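You operate a simulated robot arm through the tools that you are given. There is no shell and no other tool.

You are at the controls of a simulated robot arm. One attempt, no reset.

JOB
Fill the teal-collar vial with water to its line and stand it in the long white rack.
Fine: dose knob on HIGH; white WATER key; well 3. Set down upright: what you pick out.

It is judged by the outcome, as a careful person would: the job done as asked, and still so three seconds after it is handed in. It fails if anything else is knocked over, pushed out of place, dropped, spilled or broken.

ROBOT AND FRAMES
A 6-joint arm with a two-finger parallel gripper, fixed in place. Base frame: the origin is on the floor under the middle of its stand, x ahead of it, y to its left, z up. Readings come in m, degrees, newtons and seconds.
With the tool pointing down near the work surface it reaches from about 0.24 to 0.64 m from the base axis. Its first joint turns from -66.0 to 66.0 degrees. Payload 2.7 kg.
Tool frame: the origin (TCP) lies between the finger pads and is the grasp point; the fingertips stand 0.023 m ahead of it; z points along the fingers, y is the line along which they close. Largest opening 0.094 m; finger width 0.038, thickness 0.01; the body of the gripper, 0.054 by 0.096 m, starts 0.039 m behind the TCP.
Orientation is told as [roll, pitch, yaw] about the base's x, y, z axes, in that order, counted from this pose: with the fingers straight down and closing along the base's y, the tool's x points along the base's -x, its y along +y and its z along -z.

CONTROLS
- The arm moves only by the tool move_arm. Its argument "rows" is a list of rows, each a list of 7 numbers: the opening in per cent of the stroke, from 0 (shut) to 100 (fully open), then the shift along the tool's x, y, z in m, then the turn, a rotation vector about the tool's x, y, z in degrees. In form: [[fingers, tx, ty, tz, rx, ry, rz], ...]. A call has 1 to 20 rows; each row shifts and turns the commanded pose from where the row before left it, along the tool's axes as they then stand. Each row takes 0.2 s and may step no farther than 0.05 m and 8.6 degrees from the row before; otherwise, or with a gripper value out of range, the whole call is refused. Where a pose cannot be reached the arm comes as near as it can. A force on the tool above 40 N (or 10 N above the force at the start of the call, whichever is more), or a blocked arm, ends the call early, and 0.2 s more pass. Each finger travels about 0.045 m/s and halts on what it meets, pressing with about 34 N; the grip force reading is that of the motor and also rises with nothing between the fingers. The clock runs only during rows and for 0.2 s after the last one: add rows that do not move to give the fingers time. It gives the time, the measured TCP pose, the force on the tool (base axes), the opening and the grip force at its end, in the units of the frame above (readings bear some noise), with the torque about the TCP (base axes, N m) and any sound that the robot's microphone picked up.
- Cameras (640 x 400 px; columns grow to the right, rows downward): "scene" is fixed at [0.0738, -0.4279, 1.4177]; the picture's right is [0.70, -0.71, 0.00], its down [-0.28, -0.28, -0.92] and it looks along [0.65, 0.64, -0.40] (base axes); focal length 327 px, centre (320, 200). "wrist" rides on the gripper at [0.086, 0.016, -0.075] in the tool frame; the picture's right is [-0.18, 0.98, 0.00], its down [-0.58, -0.11, -0.81] and it looks along [-0.79, -0.15, 0.59] (tool axes); focal length 243 px, centre (320, 200). There is no depth. A picture from a camera that has moved, and an enlarged one, comes with that camera's place and axes in the base frame and with its lens. The place of the scene camera against the robot may be out by one fixed shift of up to 0.018 m in any direction.
- snapshot(camera): a new picture of that camera. It takes no simulated time.
- enlarge(camera, box): a new picture of the part [left, top, right, bottom] of that camera's present view, enlarged. It takes no simulated time.
- hand_in(): hands the job in; it is judged then, once.

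Nothing tells you positions but the pictures and the camera data. Unless the task says otherwise, let go and move clear before handing in.

The tools are called after "Call:" as a command line: name --pt "numbers of a row" for each row, then --argument value for the rest, lists and objects as JSON in quotes. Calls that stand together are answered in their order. move_arm: Moves the arm, as the interface text tells. Its arguments: {"type":"object","properties":{"rows":{"type":"array","items":{"type":"array","items":{"type":"number"}}}},"required":["rows"]} The other tools are called the same way: snapshot (camera) takes a picture; enlarge (camera, box) takes an enlarged picture of a part of a camera's view; hand_in () hands the job in.

At the start:

```text
time_s: 0.0
ee_pos: [0.3784, 0.177, 1.2359]
tcp_rot: [-0.1, -0.1, 0.1]
ft_force: [0.4, -0.6, -0.1]
torque: [0.0, 0.01, 0.0]
gripper_width: 0.0941
grip_force: 0.0
```

scene: 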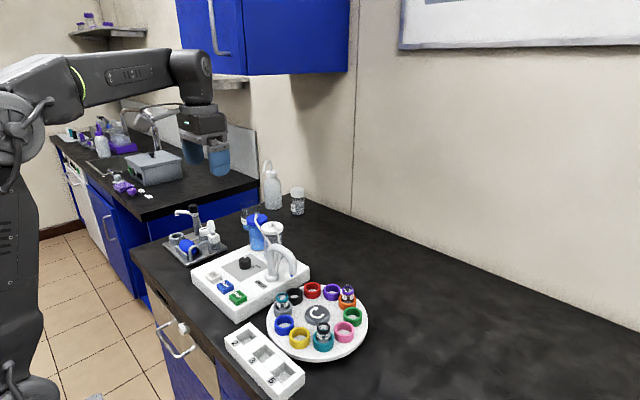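
wrist: 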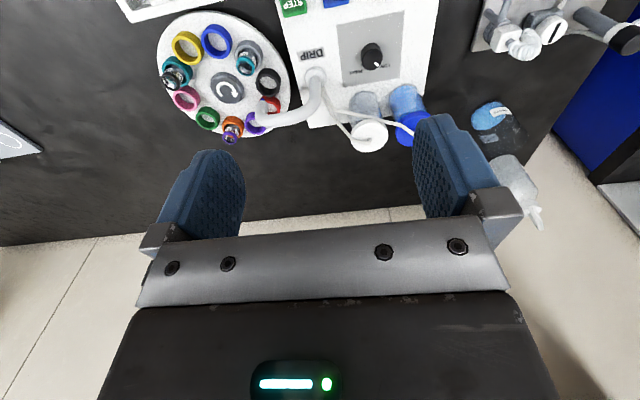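

I see a bench with a dispenser (knob, white/blue/green keys), a turntable carousel with coloured rings and vials, and a long white rack. I'll take enlarged views before moving.

Call:
enlarge --camera "scene" --box '[180, 200, 380, 325]'

Call:
enlarge --camera "scene" --box '[210, 275, 380, 400]'

Call:
enlarge --camera "wrist" --box '[140, 0, 460, 170]'

```text
3.20 times, centred on (280, 262) of scene
camera zoom: at [0.0738, -0.4279, 1.4177], right [0.7, -0.71, 0.0], down [-0.28, -0.28, -0.92], along [0.65, 0.64, -0.4], focal length 1046 px, centre (448, 0)
```

zoom: 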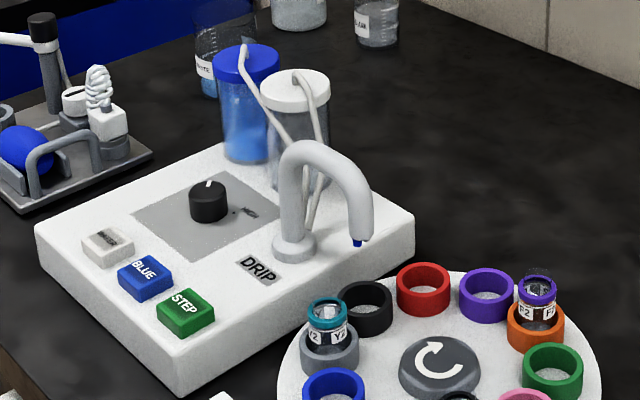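

```text
3.20 times, centred on (295, 338) of scene
camera zoom: at [0.0738, -0.4279, 1.4177], right [0.7, -0.71, 0.0], down [-0.28, -0.28, -0.92], along [0.65, 0.64, -0.4], focal length 1046 px, centre (400, -240)
```

zoom: 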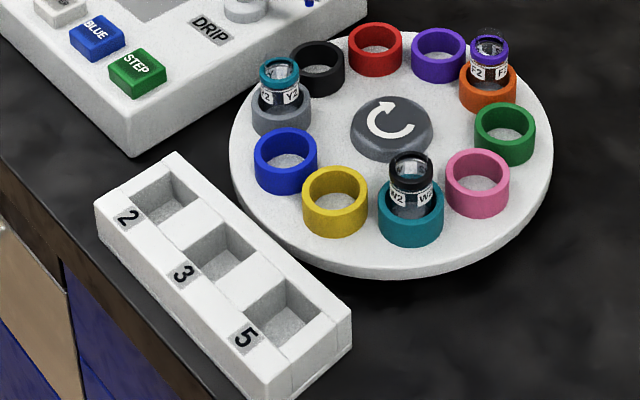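

```text
2.00 times, centred on (300, 85) of wrist
camera zoom: at [0.2934, 0.1937, 1.3111], right [0.18, 0.98, 0.0], down [0.58, -0.11, 0.81], along [0.79, -0.15, -0.59], focal length 485 px, centre (360, 430)
```

zoom: 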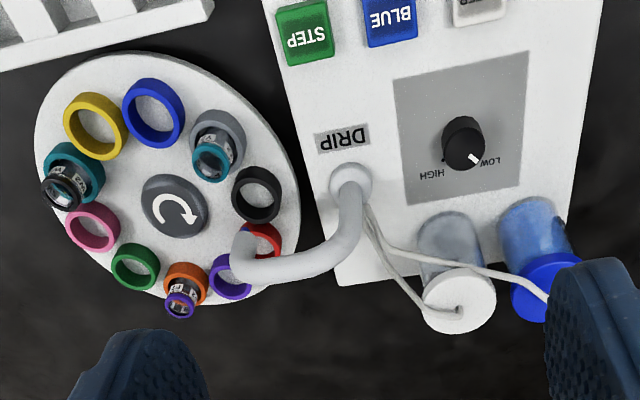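

The teal-collar vial (Y2) stands in the grey ring of the carousel. The knob points to LOW, and the rack has wells 2, 3 and 5. I'll tilt the wrist camera down and get a better look from above.

Call:
move_arm --pt "100 0 -0.03 0 0 8 0" --pt "100 0 -0.03 0 0 8 0" --pt "100 0 -0.03 0 0 8 0" --pt "100 0 -0.03 0 0 8 0" --pt "100 0 0 0 0 0 0"

Call:
snapshot --camera "wrist"

Call:
snapshot --camera "scene"

```text
time_s: 1.2
ee_pos: [0.3574, 0.0549, 1.1875]
tcp_rot: [0.1, 31.9, 0.1]
ft_force: [0.1, -0.1, -0.9]
torque: [-0.02, 0.0, 0.02]
gripper_width: 0.0942
grip_force: 0.1
out of reach, approached as far as the arm can: row 3, 4
```

```text
taken
camera wrist: at [0.3239, 0.0716, 1.2974], right [0.16, 0.98, -0.1], down [0.92, -0.11, 0.38], along [0.36, -0.15, -0.92], focal length 243 px, centre (320, 200)
```

wrist: 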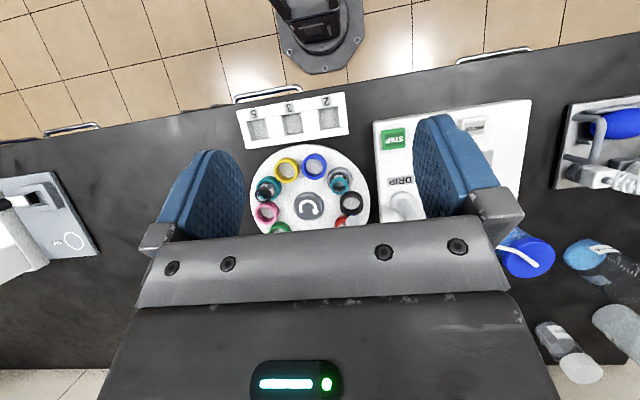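

```text
taken
```

scene: 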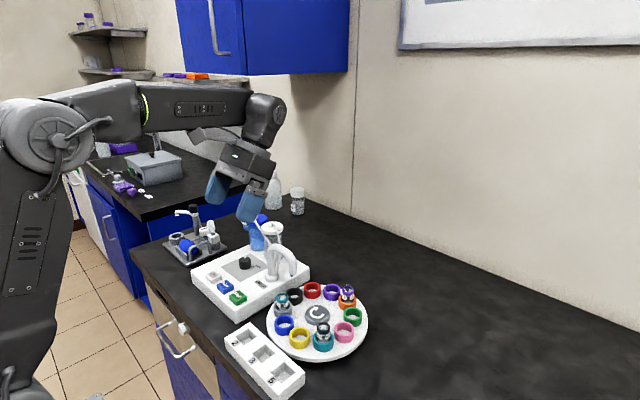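

The rack, carousel and console now show from above. I'll enlarge this view to measure positions.

Call:
enlarge --camera "wrist" --box '[230, 80, 390, 240]'

Call:
enlarge --camera "wrist" --box '[360, 90, 540, 230]'

```text
2.50 times, centred on (310, 160) of wrist
camera zoom: at [0.3239, 0.0716, 1.2974], right [0.16, 0.98, -0.1], down [0.92, -0.11, 0.38], along [0.36, -0.15, -0.92], focal length 606 px, centre (345, 300)
```

zoom: 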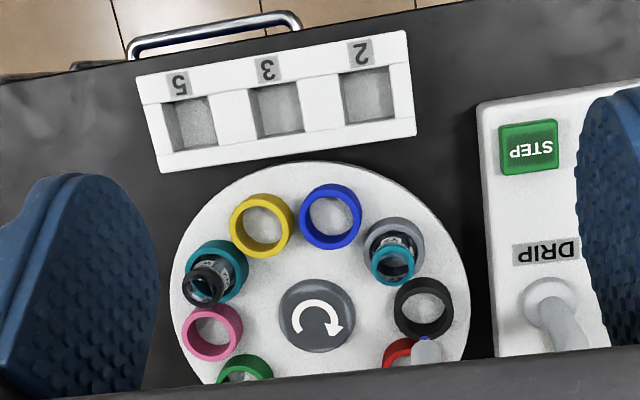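

```text
2.86 times, centred on (450, 160) of wrist
camera zoom: at [0.3239, 0.0716, 1.2974], right [0.16, 0.98, -0.1], down [0.92, -0.11, 0.38], along [0.36, -0.15, -0.92], focal length 693 px, centre (-51, 314)
```

zoom: 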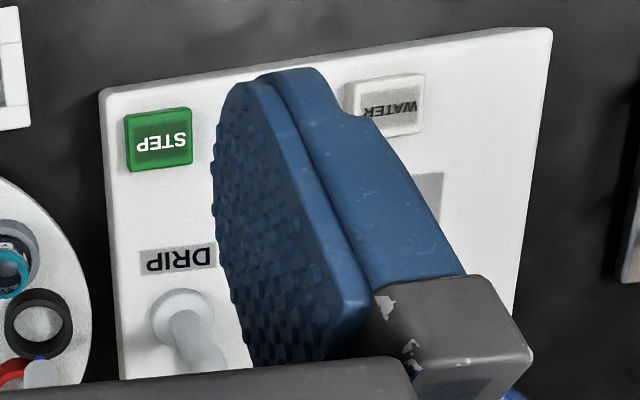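

The black ring is under the spout and the grey ring with the teal-collar vial looks one step away. Next I'll move over the console for a clear look at the knob and keys.

Call:
move_arm --pt "100 -0.005 0.04 0.01 0 0 0" --pt "100 -0.005 0.04 0.01 0 0 0" --pt "100 -0.005 0.04 0.01 0 0 0" --pt "100 -0.005 0.03 0.01 0 0 0" --pt "100 0 0 0 0 0 0"

Call:
snapshot --camera "wrist"

```text
time_s: 2.4
ee_pos: [0.3546, 0.2044, 1.1447]
tcp_rot: [0.0, 31.9, 0.1]
ft_force: [0.4, 0.0, 0.2]
torque: [-0.03, 0.01, 0.01]
gripper_width: 0.094
grip_force: 0.1
```

```text
taken
camera wrist: at [0.3215, 0.2213, 1.2529], right [0.16, 0.98, -0.1], down [0.92, -0.11, 0.38], along [0.36, -0.15, -0.92], focal length 243 px, centre (320, 200)
```

wrist: 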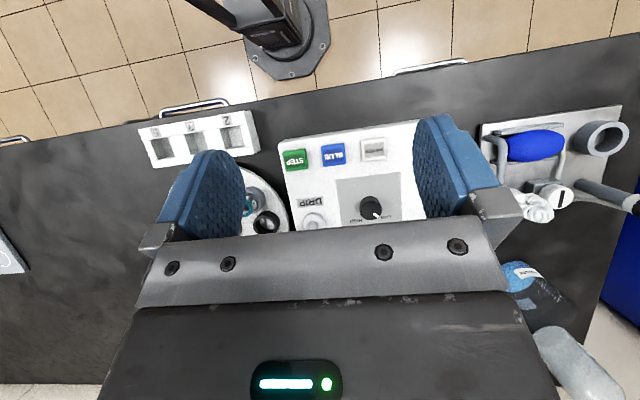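

The console is in view between the fingers. I'll enlarge it.

Call:
enlarge --camera "wrist" --box '[270, 115, 430, 235]'

Call:
enlarge --camera "wrist" --box '[330, 170, 430, 232]'

Call:
enlarge --camera "scene" --box '[200, 240, 300, 302]'

```text
3.33 times, centred on (350, 175) of wrist
camera zoom: at [0.3215, 0.2213, 1.2529], right [0.16, 0.98, -0.1], down [0.92, -0.11, 0.38], along [0.36, -0.15, -0.92], focal length 809 px, centre (220, 283)
```

zoom: 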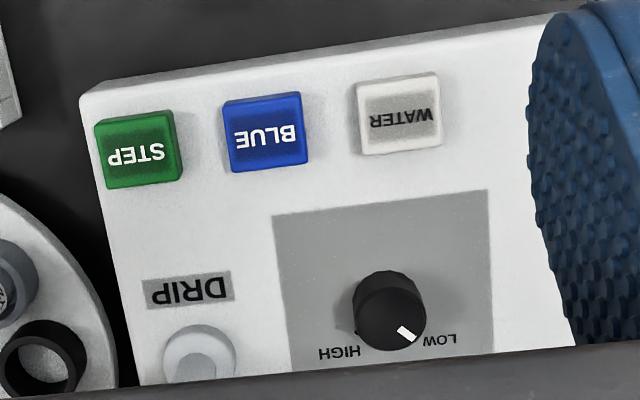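

```text
6.40 times, centred on (380, 201) of wrist
camera zoom: at [0.3215, 0.2213, 1.2529], right [0.16, 0.98, -0.1], down [0.92, -0.11, 0.38], along [0.36, -0.15, -0.92], focal length 1553 px, centre (-64, 194)
```

zoom: 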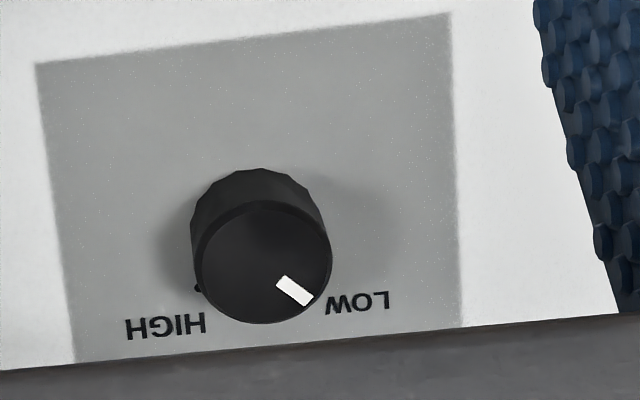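

```text
6.40 times, centred on (250, 271) of scene
camera zoom: at [0.0738, -0.4279, 1.4177], right [0.7, -0.71, 0.0], down [-0.28, -0.28, -0.92], along [0.65, 0.64, -0.4], focal length 2092 px, centre (768, -254)
```

zoom: 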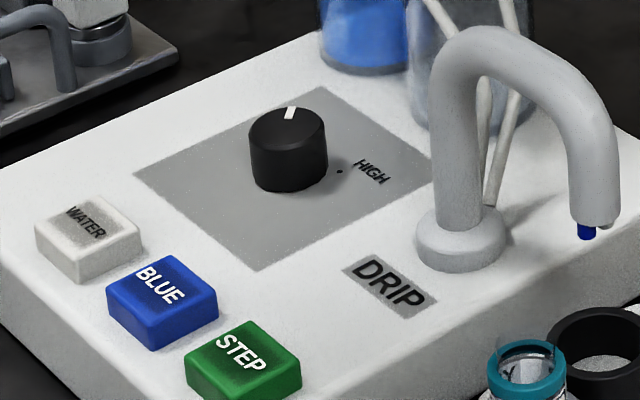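

The knob points to LOW and HIGH is about 90° clockwise from it. Before planning the turn I'll check the clearance around the knob: tubes, bottles and spout.

Call:
enlarge --camera "scene" --box '[225, 200, 325, 290]'

Call:
enlarge --camera "scene" --box '[255, 280, 375, 370]'

```text
4.44 times, centred on (275, 245) of scene
camera zoom: at [0.0738, -0.4279, 1.4177], right [0.7, -0.71, 0.0], down [-0.28, -0.28, -0.92], along [0.65, 0.64, -0.4], focal length 1453 px, centre (520, 0)
```

zoom: 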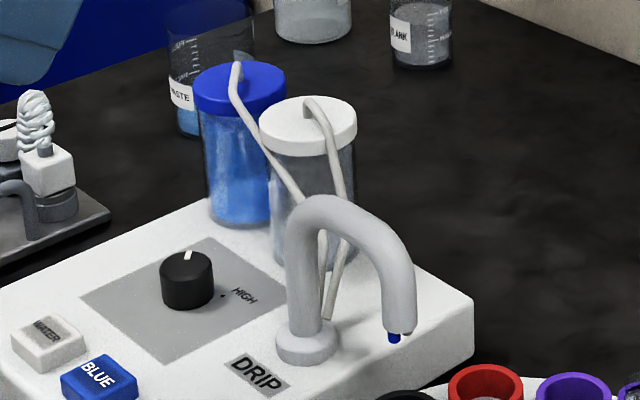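

```text
4.44 times, centred on (315, 325) of scene
camera zoom: at [0.0738, -0.4279, 1.4177], right [0.7, -0.71, 0.0], down [-0.28, -0.28, -0.92], along [0.65, 0.64, -0.4], focal length 1453 px, centre (342, -356)
```

zoom: 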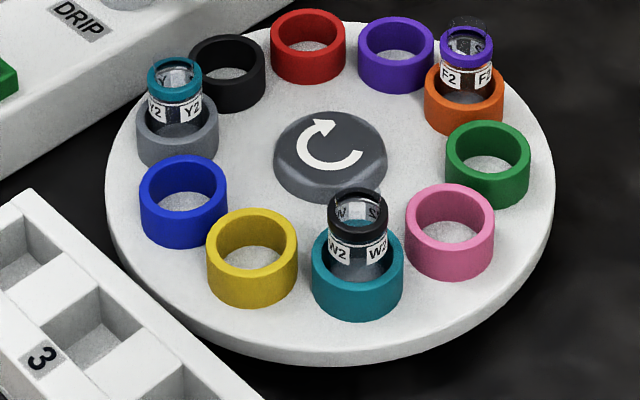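

Let me look closely at the teal-collar vial for its fill line.

Call:
enlarge --camera "scene" --box '[268, 285, 308, 320]'

Call:
enlarge --camera "scene" --box '[305, 315, 345, 355]'

Call:
enlarge --camera "scene" --box '[335, 280, 365, 310]'

```text
11.43 times, centred on (288, 302) of scene
camera zoom: at [0.0738, -0.4279, 1.4177], right [0.7, -0.71, 0.0], down [-0.28, -0.28, -0.92], along [0.65, 0.64, -0.4], focal length 3736 px, centre (686, -971)
```

zoom: 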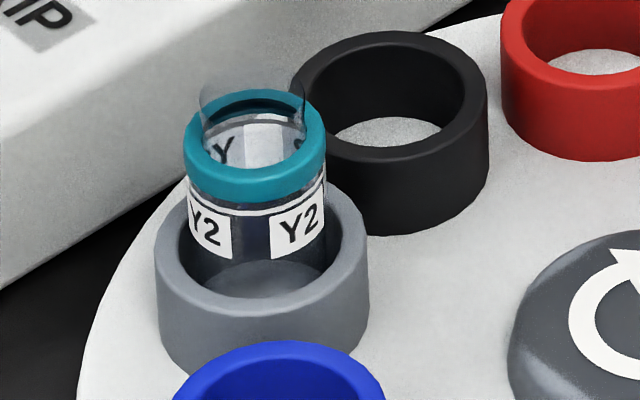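

```text
10.00 times, centred on (325, 335) of scene
camera zoom: at [0.0738, -0.4279, 1.4177], right [0.7, -0.71, 0.0], down [-0.28, -0.28, -0.92], along [0.65, 0.64, -0.4], focal length 3269 px, centre (270, -1150)
```

zoom: 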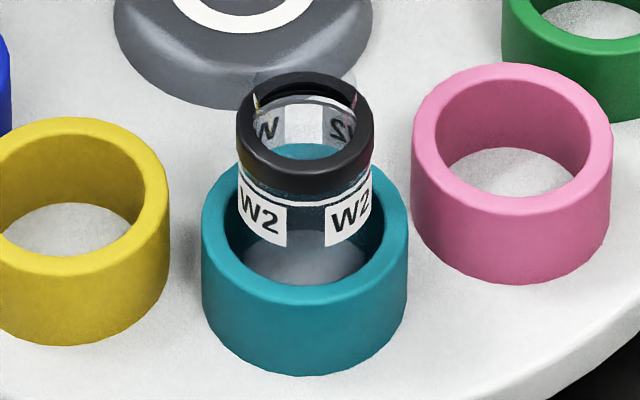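

```text
13.33 times, centred on (350, 295) of scene
camera zoom: at [0.0738, -0.4279, 1.4177], right [0.7, -0.71, 0.0], down [-0.28, -0.28, -0.92], along [0.65, 0.64, -0.4], focal length 4359 px, centre (-80, -1067)
```

zoom: 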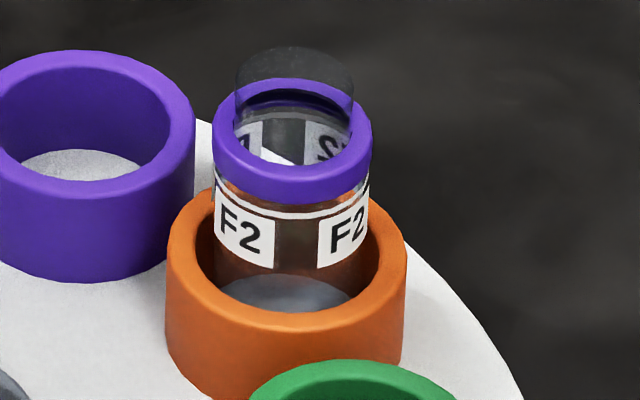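

The fill line looks like the white band just under the collar, above the labels. I plan to turn the knob first, in short strokes so the gripper stays clear of the tubes and bottles. Now I'll straighten the tool and move above the knob.

Call:
move_arm --pt "100 0 0.01 0 0 -8 0" --pt "100 0 0.01 0 0 -8 0" --pt "100 0 0.01 0 0 -8 0" --pt "100 0 0.006 0 0 -7.9 0" --pt "80 -0.04 0 0.02 0 0 0" --pt "70 -0.04 0 0.03 0 0 0" --pt "70 -0.04 0 0.03 0 0 0" --pt "70 -0.008 0 0.02 0 0 0" --pt "70 0 0 0 0 0 0"

Call:
snapshot --camera "wrist"

Call:
snapshot --camera "scene"

```text
time_s: 4.4
ee_pos: [0.4828, 0.2416, 1.0439]
tcp_rot: [0.0, 0.1, 0.0]
ft_force: [-0.6, -1.3, 0.1]
torque: [0.04, 0.0, 0.02]
gripper_width: 0.0659
grip_force: 0.0
```

```text
taken
camera wrist: at [0.3968, 0.2591, 1.1192], right [0.18, 0.98, 0.0], down [0.58, -0.11, 0.81], along [0.79, -0.15, -0.59], focal length 243 px, centre (320, 200)
```

wrist: 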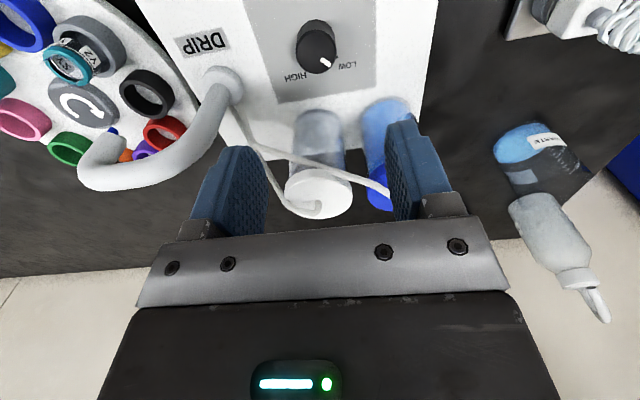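

```text
taken
```

scene: 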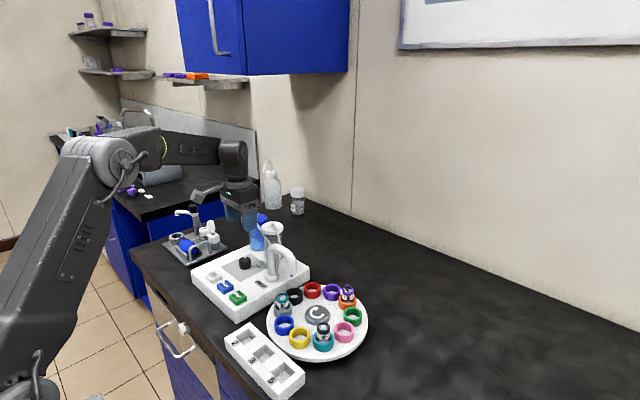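

The knob appears right below the tool axis. I'll zoom in to check the centring.

Call:
enlarge --camera "wrist" --box '[250, 0, 410, 100]'

Call:
enlarge --camera "scene" --box '[215, 170, 315, 270]'

```text
4.00 times, centred on (330, 50) of wrist
camera zoom: at [0.3968, 0.2591, 1.1192], right [0.18, 0.98, 0.0], down [0.58, -0.11, 0.81], along [0.79, -0.15, -0.59], focal length 970 px, centre (280, 800)
```

zoom: 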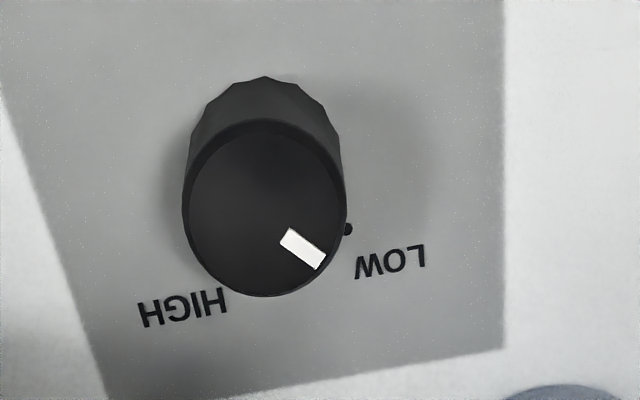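

```text
4.00 times, centred on (265, 220) of scene
camera zoom: at [0.0738, -0.4279, 1.4177], right [0.7, -0.71, 0.0], down [-0.28, -0.28, -0.92], along [0.65, 0.64, -0.4], focal length 1308 px, centre (540, 120)
```

zoom: 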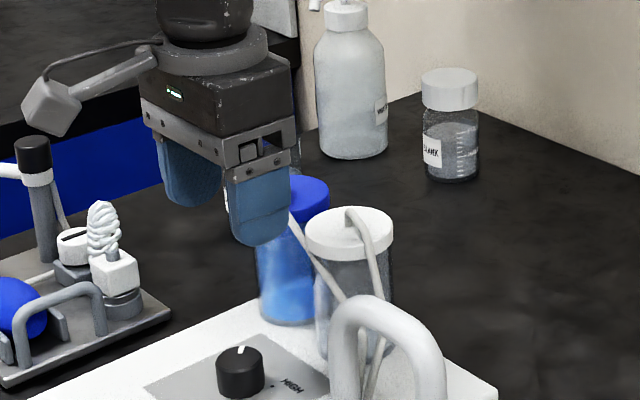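

Triangulation puts the knob at about (0.481, 0.240) with its top at 0.910. Its pointer is at about +41° and the HIGH dot at about −40°. I'll pre-rotate +20° and descend around the knob.

Call:
move_arm --pt "70 0.001 -0.002 0.02 0 0 0" --pt "70 0 0 0.02 0 0 -7" --pt "70 0 0 0.02 0 0 -7" --pt "70 0 0 0.015 0 0 -6" --pt "70 0 0 0 0 0 0"

Call:
snapshot --camera "wrist"

Call:
enlarge --camera "scene" --box '[205, 190, 315, 300]'

```text
time_s: 5.6
ee_pos: [0.4798, 0.2389, 0.9684]
tcp_rot: [0.0, 0.1, 20.1]
ft_force: [0.5, -0.9, 0.6]
torque: [0.0, -0.02, 0.0]
gripper_width: 0.0656
grip_force: 0.1
```

```text
taken
camera wrist: at [0.3942, 0.2257, 1.0438], right [-0.16, 0.99, 0.0], down [0.58, 0.1, 0.81], along [0.79, 0.13, -0.59], focal length 243 px, centre (320, 200)
```

wrist: 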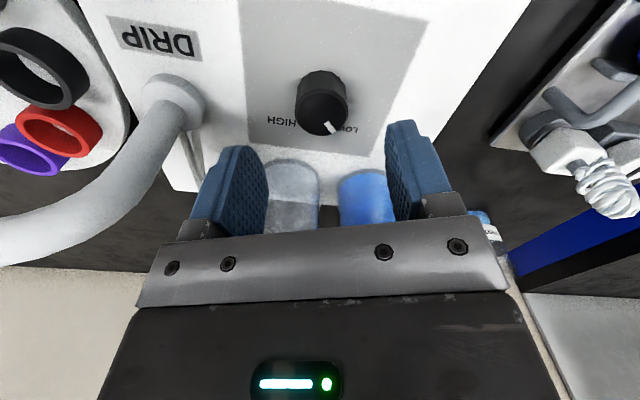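

```text
3.64 times, centred on (260, 245) of scene
camera zoom: at [0.0738, -0.4279, 1.4177], right [0.7, -0.71, 0.0], down [-0.28, -0.28, -0.92], along [0.65, 0.64, -0.4], focal length 1189 px, centre (538, 36)
```

zoom: 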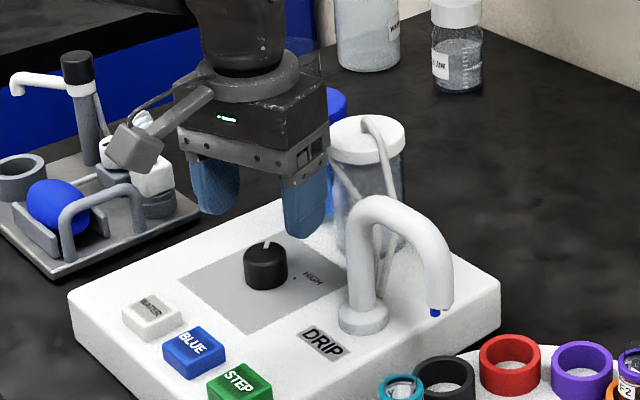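

The knob sits centred between the fingers, and the gripper clears the caps and tubes. I'll descend and close on the knob.

Call:
move_arm --pt "70 0 0 0.03 0 0 0" --pt "70 0 0 0.022 0 0 0" --pt "70 0 0 0 0 0 0"

Call:
snapshot --camera "wrist"

Call:
enlarge --camera "scene" --box '[205, 190, 315, 300]'

```text
time_s: 6.4
ee_pos: [0.4798, 0.238, 0.9173]
tcp_rot: [0.0, -0.1, 20.0]
ft_force: [-5.9, -0.9, 13.6]
torque: [-0.56, 0.23, -0.17]
gripper_width: 0.0656
grip_force: 0.1
```

```text
taken
camera wrist: at [0.393, 0.2244, 0.9931], right [-0.16, 0.99, 0.0], down [0.58, 0.1, 0.81], along [0.8, 0.13, -0.59], focal length 243 px, centre (320, 200)
```

wrist: 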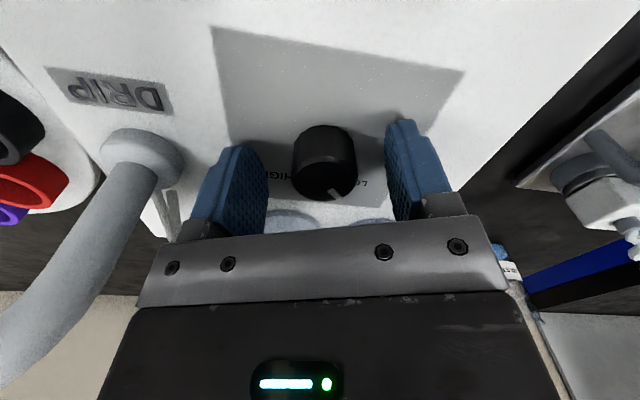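

```text
3.64 times, centred on (260, 245) of scene
camera zoom: at [0.0734, -0.4281, 1.4177], right [0.7, -0.71, 0.0], down [-0.28, -0.28, -0.92], along [0.65, 0.64, -0.4], focal length 1189 px, centre (538, 36)
```

zoom: 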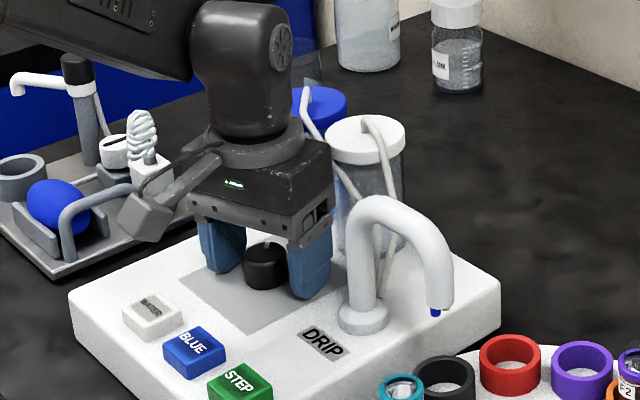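

The force reading shows a light upward contact, about 14 N, on the −y finger. I'll look closer before closing.

Call:
enlarge --camera "wrist" --box '[180, 90, 460, 250]'

Call:
enlarge --camera "scene" --box '[250, 245, 310, 285]'

Call:
move_arm --pt "70 0 0 -0.004 0 0 0"

```text
2.29 times, centred on (320, 170) of wrist
camera zoom: at [0.393, 0.2244, 0.9931], right [-0.16, 0.99, 0.0], down [0.58, 0.1, 0.81], along [0.8, 0.13, -0.59], focal length 555 px, centre (320, 269)
```

zoom: 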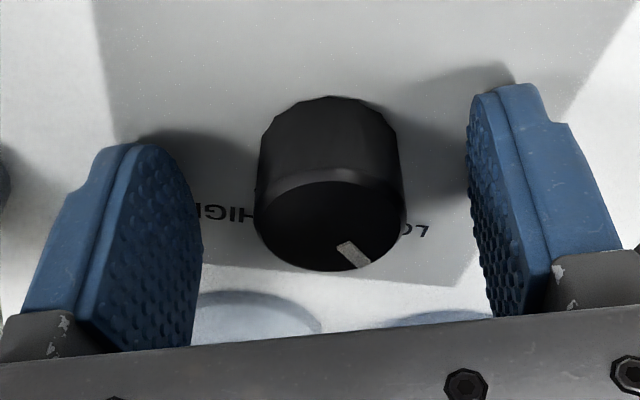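

```text
10.00 times, centred on (280, 265) of scene
camera zoom: at [0.0734, -0.4281, 1.4177], right [0.7, -0.71, 0.0], down [-0.28, -0.28, -0.92], along [0.65, 0.64, -0.4], focal length 3269 px, centre (720, -450)
```

zoom: 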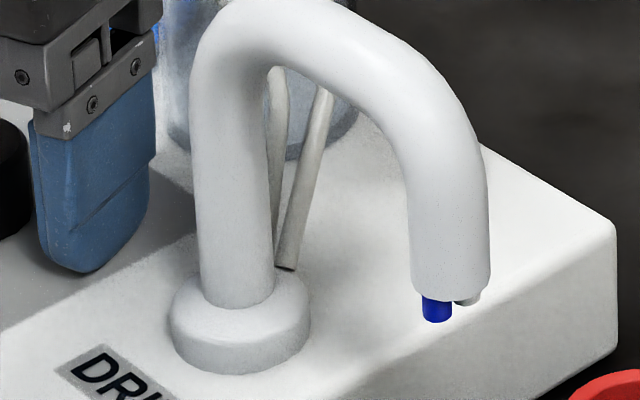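

```text
time_s: 6.8
ee_pos: [0.4793, 0.2384, 0.9204]
tcp_rot: [0.0, 0.1, 20.0]
ft_force: [-0.3, -0.6, -0.4]
torque: [-0.01, -0.03, 0.01]
gripper_width: 0.0659
grip_force: 0.0
```

The panel surface is at about 0.894, and after lifting 4 mm there is no contact. I'll close on the knob now.

Call:
move_arm --pt "40 0 0 0 0 0 0" --pt "30 0 0 0 0 0 0" --pt "25 0 0 0 0 0 0" --pt "20 0 0 0 0 0 0"

Call:
snapshot --camera "wrist"

```text
time_s: 7.8
ee_pos: [0.4781, 0.2409, 0.921]
tcp_rot: [0.1, -0.1, 20.2]
ft_force: [-5.8, 17.8, -3.8]
torque: [-0.05, -0.21, -0.03]
gripper_width: 0.0316
grip_force: 45.0
```

```text
taken
camera wrist: at [0.3927, 0.2264, 0.9958], right [-0.16, 0.99, 0.0], down [0.58, 0.1, 0.81], along [0.79, 0.13, -0.59], focal length 243 px, centre (320, 200)
```

wrist: 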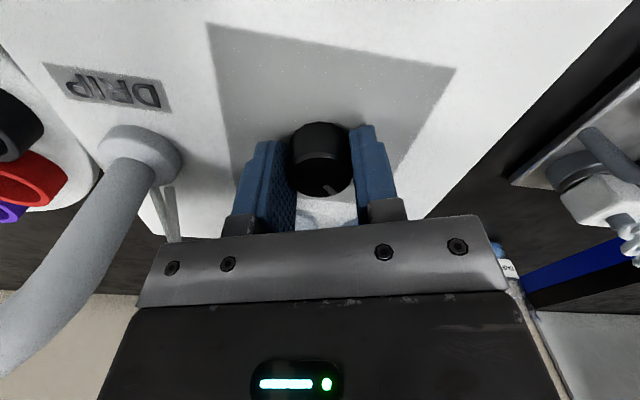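

The knob is gripped (31.6 mm) with about 19 N of side force along the closing axis. I'll relieve it with a small shift, then turn clockwise 40°.

Call:
move_arm --pt "20 0 0.0028 0 0 0 0" --pt "20 0 0 0 0 0 0"

```text
time_s: 8.4
ee_pos: [0.4787, 0.2411, 0.9217]
tcp_rot: [0.0, 0.2, 20.0]
ft_force: [-10.7, 3.6, -5.5]
torque: [0.95, -0.77, 0.02]
gripper_width: 0.0316
grip_force: 45.5
```

Side force is lower. Now I'll turn clockwise in steps of 5°.

Call:
move_arm --pt "18 0.0008 0 0 0 0 0" --pt "18 0 0 0 0 0 5" --pt "18 0 0 0 0 0 5" --pt "18 0 0 0 0 0 5" --pt "18 0 0 0 0 0 5"

Call:
enlarge --camera "wrist" --box '[220, 60, 420, 240]'

```text
time_s: 9.6
ee_pos: [0.4787, 0.2394, 0.9219]
tcp_rot: [-0.2, 0.1, -0.2]
ft_force: [-4.7, -13.6, -5.6]
torque: [0.52, 1.28, 0.0]
gripper_width: 0.0317
grip_force: 45.3
```

```text
2.22 times, centred on (320, 150) of wrist
camera zoom: at [0.3934, 0.2575, 0.9961], right [0.19, 0.98, 0.0], down [0.58, -0.11, 0.8], along [0.79, -0.15, -0.59], focal length 539 px, centre (320, 311)
```

zoom: 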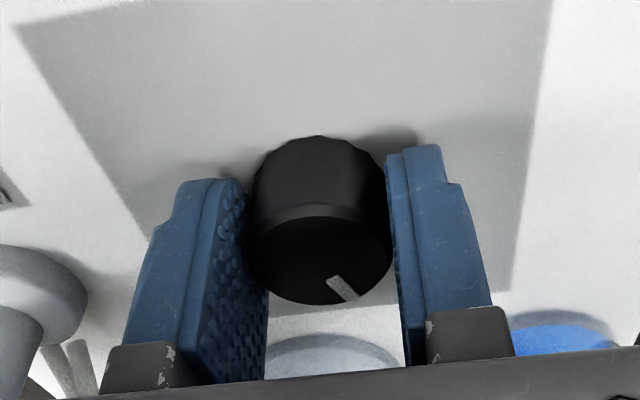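

The pointer has turned with the gripper. I'll relieve the side force and carry on another 20°.

Call:
move_arm --pt "18 0.0005 -0.0015 0 0 0 5" --pt "18 0 0 0 0 0 5" --pt "18 0 0 0 0 0 5" --pt "18 0 0 0 0 0 5" --pt "18 0 0 0 0 0 0"

Call:
enlarge --camera "wrist" --box '[220, 60, 420, 240]'

Call:
enlarge --camera "scene" --box '[205, 190, 315, 300]'

```text
time_s: 10.8
ee_pos: [0.478, 0.2401, 0.9207]
tcp_rot: [-0.2, 0.1, -20.0]
ft_force: [-11.9, -14.5, -4.8]
torque: [-0.05, -1.21, 0.02]
gripper_width: 0.0317
grip_force: 45.2
```

```text
2.22 times, centred on (320, 150) of wrist
camera zoom: at [0.4039, 0.2855, 0.9959], right [0.51, 0.86, 0.0], down [0.51, -0.3, 0.81], along [0.69, -0.41, -0.59], focal length 539 px, centre (320, 311)
```

zoom: 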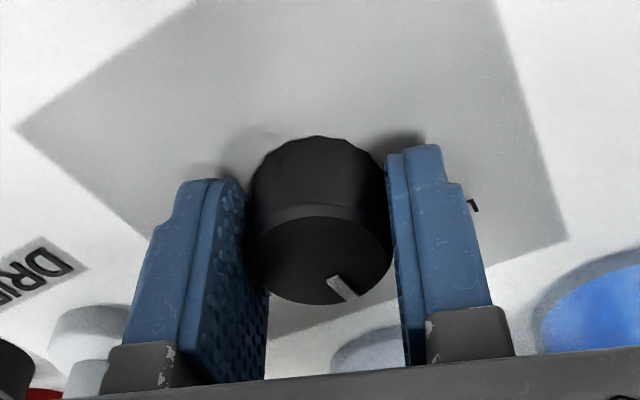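

```text
3.64 times, centred on (260, 245) of scene
camera zoom: at [0.0735, -0.4283, 1.4176], right [0.7, -0.71, 0.0], down [-0.28, -0.28, -0.92], along [0.65, 0.64, -0.4], focal length 1189 px, centre (538, 36)
```

zoom: 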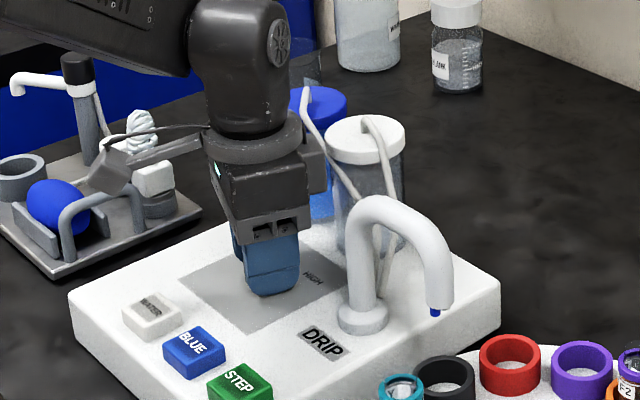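

The first stroke turned the knob 40°. I'll open, rotate back and re-grip for the second stroke.

Call:
move_arm --pt "60 0 0 0 0 0 0" --pt "60 0 0 0 0 0 0" --pt "60 0 0 0 0 0 0"

Call:
enlarge --camera "wrist" --box '[220, 60, 420, 240]'

```text
time_s: 11.6
ee_pos: [0.48, 0.2399, 0.9204]
tcp_rot: [0.1, 0.0, -19.9]
ft_force: [-0.2, 0.0, -0.7]
torque: [-0.02, -0.01, 0.0]
gripper_width: 0.0564
grip_force: 0.0
```

```text
2.22 times, centred on (320, 150) of wrist
camera zoom: at [0.4044, 0.2858, 0.996], right [0.51, 0.86, 0.0], down [0.51, -0.3, 0.81], along [0.69, -0.41, -0.59], focal length 539 px, centre (320, 311)
```

zoom: 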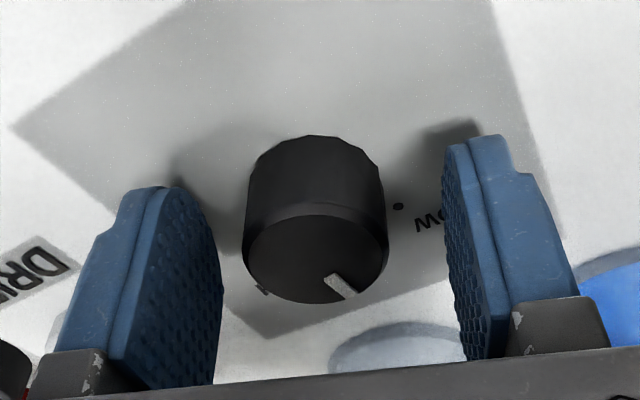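

The knob held its new angle. I'll rotate the open gripper back and re-grip.

Call:
move_arm --pt "60 0 0 0 0 0 -8" --pt "60 0 0 0 0 0 -8" --pt "60 0 0 0 0 0 -8" --pt "60 0 0 0 0 0 -8" --pt "60 0 0 0 0 0 -8" --pt "60 0 0 0 0 0 0" --pt "30 0 0 0 0 0 0" --pt "20 0 0 0 0 0 0" --pt "18 0 0 0 0 0 0"

Call:
enlarge --camera "wrist" --box '[220, 60, 420, 240]'

```text
time_s: 13.6
ee_pos: [0.48, 0.2402, 0.9215]
tcp_rot: [0.0, 0.0, 20.0]
ft_force: [-0.3, -2.5, 0.4]
torque: [-0.01, -0.09, 0.0]
gripper_width: 0.0311
grip_force: 44.3
```

```text
2.22 times, centred on (320, 150) of wrist
camera zoom: at [0.3925, 0.2266, 0.9967], right [-0.16, 0.99, 0.0], down [0.58, 0.1, 0.81], along [0.8, 0.13, -0.59], focal length 539 px, centre (320, 311)
```

zoom: 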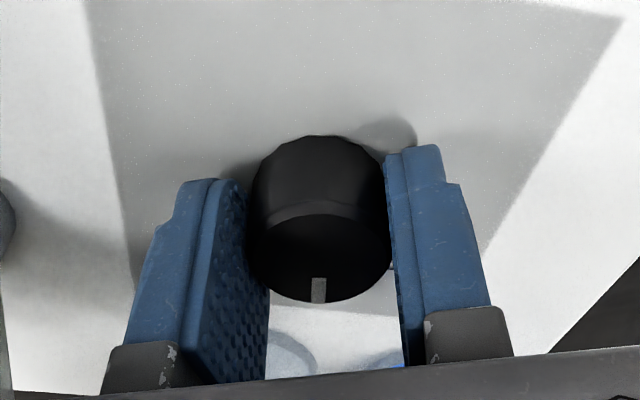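

The pointer is now roughly straight ahead (about +8°), so around 50° remain to HIGH at about −45°. Second stroke: 40° first, then check.

Call:
move_arm --pt "18 0 0 0 0 0 5" --pt "18 0 0 0 0 0 5" --pt "18 0 0 0 0 0 5" --pt "18 0 0 0 0 0 5" --pt "18 0 0 0 0 0 5" --pt "18 0 0 0 0 0 5" --pt "18 0 0 0 0 0 5" --pt "18 0 0 0 0 0 5" --pt "18 0 0 0 0 0 0"

Call:
enlarge --camera "wrist" --box '[220, 60, 420, 240]'

Call:
snapshot --camera "wrist"

```text
time_s: 15.6
ee_pos: [0.4787, 0.2399, 0.9214]
tcp_rot: [0.1, 0.0, -20.0]
ft_force: [-3.4, -18.4, 14.0]
torque: [0.13, 0.71, -0.02]
gripper_width: 0.0315
grip_force: 44.7
```

```text
2.22 times, centred on (320, 150) of wrist
camera zoom: at [0.4036, 0.2856, 0.9966], right [0.51, 0.86, 0.0], down [0.51, -0.3, 0.81], along [0.69, -0.41, -0.59], focal length 539 px, centre (320, 311)
```

zoom: 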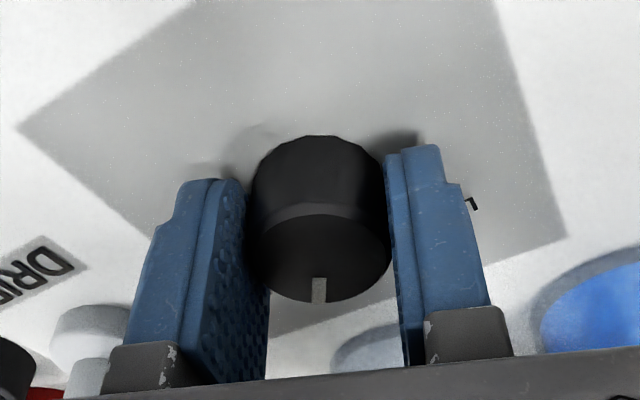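

```text
taken
camera wrist: at [0.4036, 0.2856, 0.9966], right [0.51, 0.86, 0.0], down [0.51, -0.3, 0.81], along [0.69, -0.41, -0.59], focal length 243 px, centre (320, 200)
```

wrist: 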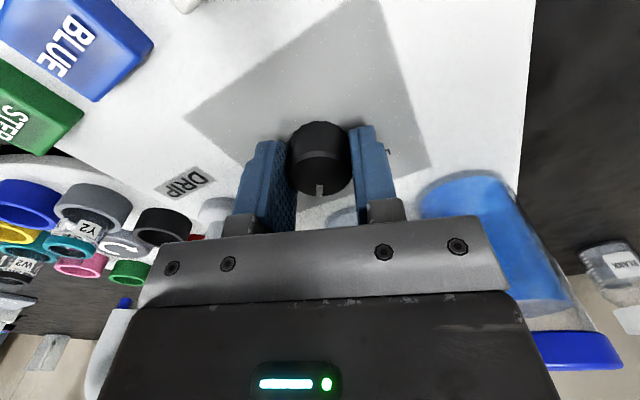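

The pointer is at about −31°, so about 14° remain to the HIGH mark. I'll continue after easing the side force.

Call:
move_arm --pt "18 0 -0.0018 -0.001 0 0 0" --pt "18 0 0 0 0 0 5" --pt "18 0 0 0 0 0 5" --pt "18 0 0 0 0 0 4" --pt "18 0 0 0 0 0 0"

Call:
enlarge --camera "wrist" --box '[220, 60, 420, 240]'

```text
time_s: 16.8
ee_pos: [0.4782, 0.2411, 0.9202]
tcp_rot: [0.0, 0.1, -34.0]
ft_force: [5.8, 2.1, -4.5]
torque: [-0.41, -0.64, 0.41]
gripper_width: 0.0313
grip_force: 45.4
```

```text
2.22 times, centred on (320, 150) of wrist
camera zoom: at [0.4166, 0.3022, 0.9967], right [0.7, 0.71, 0.0], down [0.42, -0.42, 0.81], along [0.57, -0.57, -0.59], focal length 539 px, centre (320, 311)
```

zoom: 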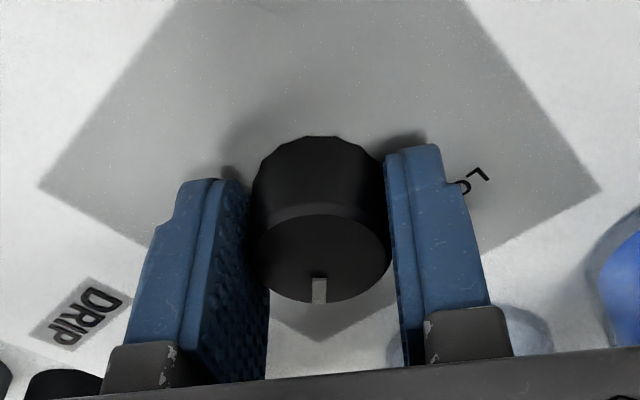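

A torque about z has appeared (0.41 N m), so the knob has probably reached its HIGH end at about −45°. I'll release, lift and check.

Call:
move_arm --pt "50 0 0 0 0 0 0" --pt "65 0 0 0 0 0 0" --pt "65 0 0 0 0 0 0" --pt "65 0 0 -0.03 0 0 0" --pt "65 0 0 -0.04 0 0 0" --pt "65 0 0 -0.04 0 0 0" --pt "65 0 0 0 0 0 0"

Call:
snapshot --camera "wrist"

Call:
enlarge --camera "scene" --box '[205, 230, 305, 300]'

```text
time_s: 18.4
ee_pos: [0.4762, 0.2383, 1.0305]
tcp_rot: [0.0, 0.1, -34.0]
ft_force: [0.0, 0.1, 0.2]
torque: [0.01, 0.0, -0.04]
gripper_width: 0.0611
grip_force: 0.0
```

```text
taken
camera wrist: at [0.4159, 0.3015, 1.106], right [0.7, 0.71, 0.0], down [0.42, -0.42, 0.81], along [0.57, -0.57, -0.59], focal length 243 px, centre (320, 200)
```

wrist: 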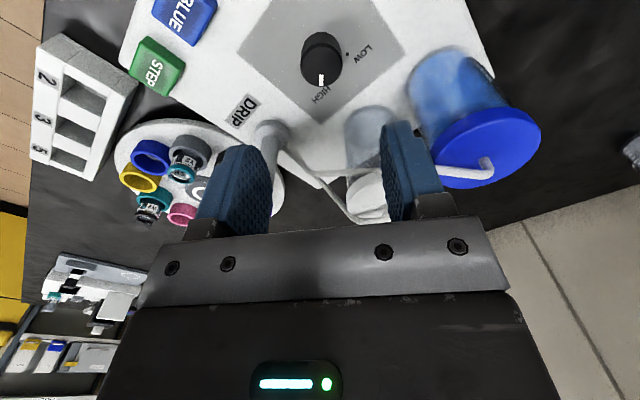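

```text
5.71 times, centred on (255, 265) of scene
camera zoom: at [0.0738, -0.4279, 1.4177], right [0.7, -0.71, 0.0], down [-0.28, -0.28, -0.92], along [0.65, 0.64, -0.4], focal length 1868 px, centre (691, -171)
```

zoom: 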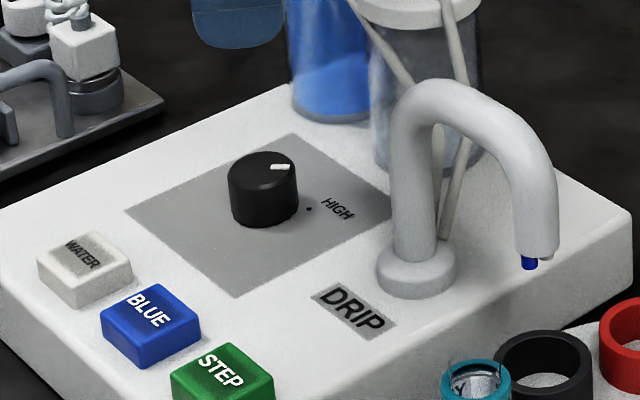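

The pointer looks turned toward HIGH. I'll check the alignment closely.

Call:
enlarge --camera "wrist" --box '[270, 15, 390, 115]'

Call:
enlarge --camera "scene" --box '[235, 248, 275, 276]'

```text
4.00 times, centred on (330, 65) of wrist
camera zoom: at [0.4159, 0.3015, 1.106], right [0.7, 0.71, 0.0], down [0.42, -0.42, 0.81], along [0.57, -0.57, -0.59], focal length 970 px, centre (280, 740)
```

zoom: 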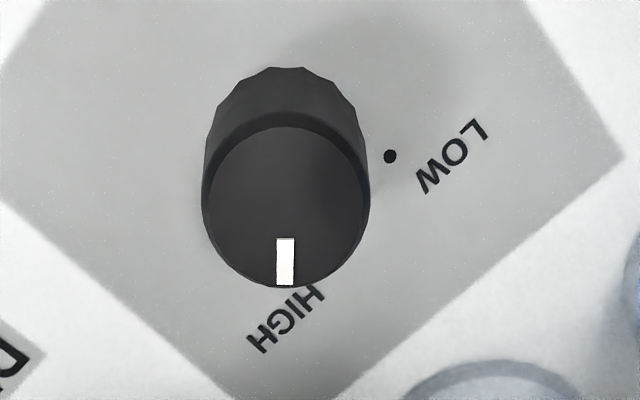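

```text
14.29 times, centred on (255, 262) of scene
camera zoom: at [0.0738, -0.4279, 1.4177], right [0.7, -0.71, 0.0], down [-0.28, -0.28, -0.92], along [0.65, 0.64, -0.4], focal length 4670 px, centre (1249, -686)
```

zoom: 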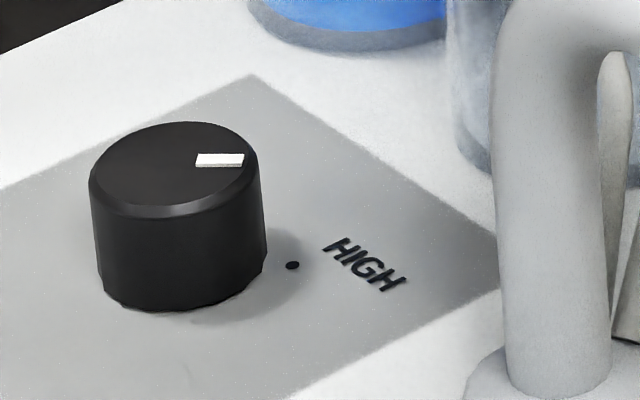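

The pointer is on HIGH. Next I'll go above the green STEP key with the gripper shut and the tool square.

Call:
move_arm --pt "40 0 0 0 0 0 -8.5" --pt "20 0 0 0 0 0 -8.5" --pt "0 0 0 0 0 0 -8.5" --pt "0 0 0 0 0 0 -8.5" --pt "0 0.045 0 0 0 0 0" --pt "0 0.042 0 0 0 0 0" --pt "0 0 -0.05 0 0 0 0" --pt "0 0 -0.049 0.02 0 0 0" --pt "0 0 0 0.03 0 0 0" --pt "0 0 0 0 0 0 0"

Call:
snapshot --camera "wrist"

Call:
enlarge --camera "scene" --box '[180, 190, 340, 320]'

```text
refused: row 8 steps farther than a row can; nothing moved
```

```text
taken
camera wrist: at [0.4159, 0.3015, 1.106], right [0.7, 0.71, 0.0], down [0.42, -0.42, 0.81], along [0.57, -0.57, -0.59], focal length 243 px, centre (320, 200)
```

wrist: 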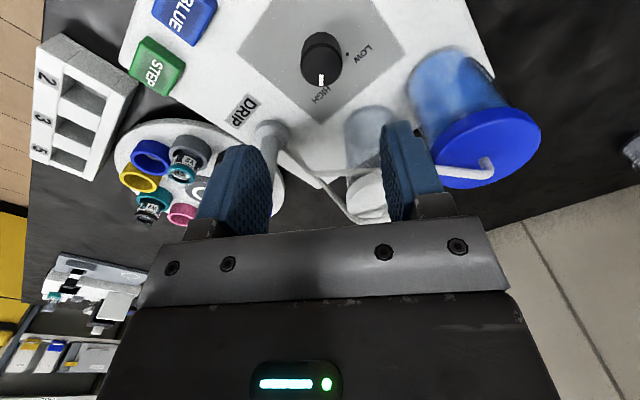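

```text
3.08 times, centred on (260, 255) of scene
camera zoom: at [0.0738, -0.4279, 1.4177], right [0.7, -0.71, 0.0], down [-0.28, -0.28, -0.92], along [0.65, 0.64, -0.4], focal length 1006 px, centre (505, 31)
```

zoom: 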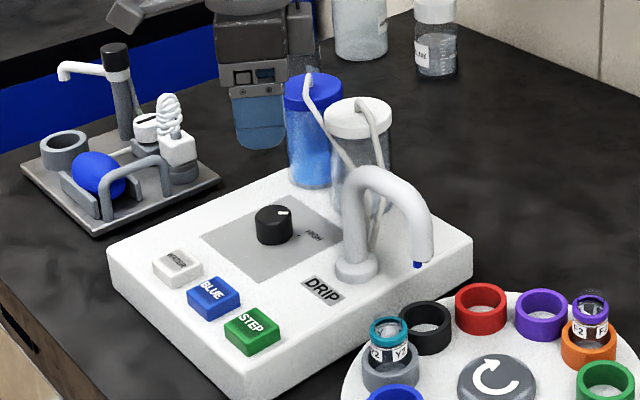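

One row was too long and the call was refused, so nothing moved. I'll resend the same move above the STEP key in smaller steps.

Call:
move_arm --pt "40 0 0 0 0 0 -8.5" --pt "20 0 0 0 0 0 -8.5" --pt "0 0 0 0 0 0 -8.5" --pt "0 0 0 0 0 0 -8.5" --pt "0 0.045 0 0 0 0 0" --pt "0 0.042 0 0 0 0 0" --pt "0 0 -0.045 0 0 0 0" --pt "0 0 -0.045 0 0 0 0" --pt "0 0 -0.009 0.03 0 0 0" --pt "0 0 0 0 0 0 0"

Call:
snapshot --camera "wrist"

Call:
enlarge --camera "scene" --box '[180, 190, 340, 320]'

```text
time_s: 20.6
ee_pos: [0.3911, 0.1387, 0.9993]
tcp_rot: [0.1, 0.0, 0.1]
ft_force: [-0.1, -0.3, -0.5]
torque: [0.0, 0.02, -0.02]
gripper_width: 0.0
grip_force: 34.1
```

```text
taken
camera wrist: at [0.3051, 0.1554, 1.0756], right [0.18, 0.98, 0.0], down [0.58, -0.11, 0.81], along [0.79, -0.15, -0.59], focal length 243 px, centre (320, 200)
```

wrist: 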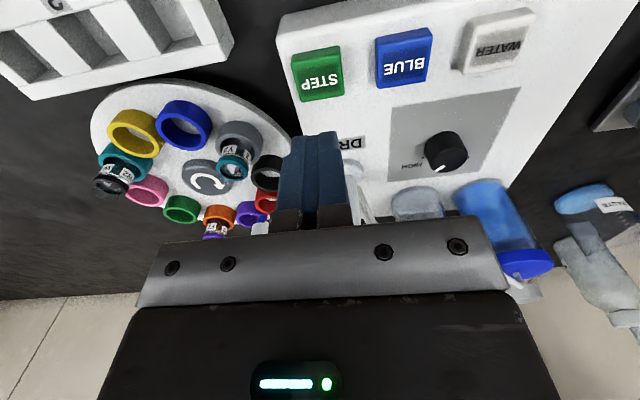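

```text
3.08 times, centred on (260, 255) of scene
camera zoom: at [0.0738, -0.428, 1.4177], right [0.7, -0.71, 0.0], down [-0.28, -0.28, -0.92], along [0.65, 0.64, -0.4], focal length 1006 px, centre (505, 31)
```

zoom: 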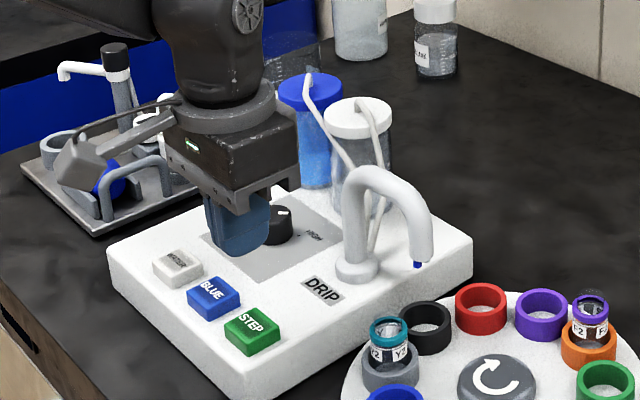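

The STEP key is below the fingertips. I'll lower to just above it, then press in small increments while watching force and sound.

Call:
move_arm --pt "0 0.0025 0 0.03 0 0 0" --pt "0 0 0 0.03 0 0 0" --pt "0 0 0 0.005 0 0 0" --pt "0 0 0 0 0 0 0"

Call:
enlarge --camera "wrist" --box '[240, 40, 420, 240]'

Call:
enlarge --camera "scene" --box '[190, 230, 290, 320]'

```text
time_s: 21.6
ee_pos: [0.3875, 0.1387, 0.936]
tcp_rot: [0.0, 0.0, 0.0]
ft_force: [-0.2, -0.7, -0.7]
torque: [-0.02, 0.03, -0.02]
gripper_width: 0.0
grip_force: 33.9
```

```text
2.00 times, centred on (330, 140) of wrist
camera zoom: at [0.3026, 0.1561, 1.0114], right [0.18, 0.98, 0.0], down [0.58, -0.11, 0.81], along [0.79, -0.15, -0.59], focal length 485 px, centre (300, 320)
```

zoom: 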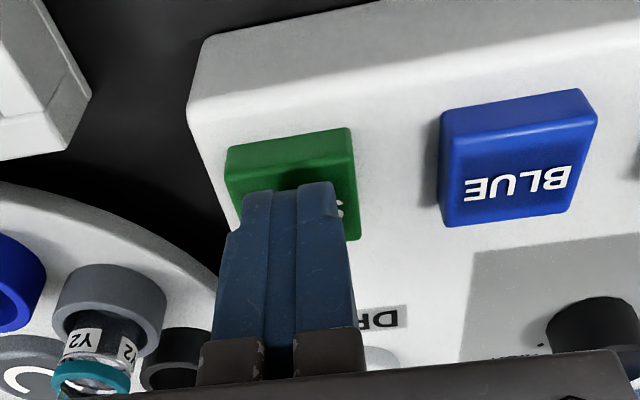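

```text
4.44 times, centred on (240, 275) of scene
camera zoom: at [0.0738, -0.4279, 1.4177], right [0.7, -0.71, 0.0], down [-0.28, -0.28, -0.92], along [0.65, 0.64, -0.4], focal length 1453 px, centre (676, -133)
```

zoom: 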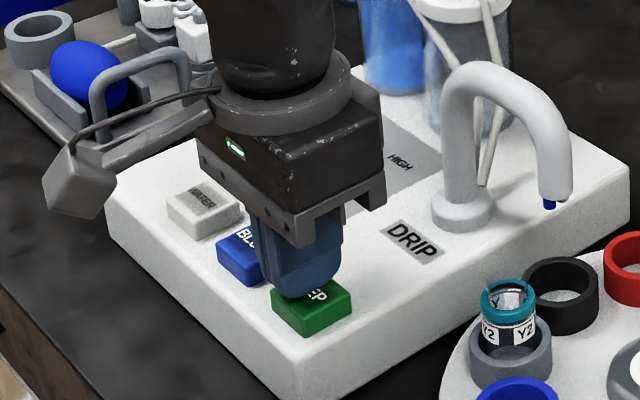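

The fingertips are just above STEP. I'll press down in 3 mm increments.

Call:
move_arm --pt "0 0 0 0.003 0 0 0" --pt "0 0 0 0.003 0 0 0"

```text
time_s: 22.2
ee_pos: [0.3889, 0.1405, 0.9299]
tcp_rot: [0.0, 0.1, 0.0]
ft_force: [1.1, 0.1, 0.4]
torque: [0.02, -0.02, 0.0]
gripper_width: 0.0001
grip_force: 33.7
```

Call:
move_arm --pt "0 0 0 0.002 0 0 0" --pt "0 0 0 0.002 0 0 0"

```text
time_s: 22.8
ee_pos: [0.3902, 0.1397, 0.9273]
tcp_rot: [0.0, 0.1, -0.1]
ft_force: [-2.0, 0.2, 2.6]
torque: [0.0, 0.0, 0.0]
gripper_width: 0.0
grip_force: 33.7
heard: click
```

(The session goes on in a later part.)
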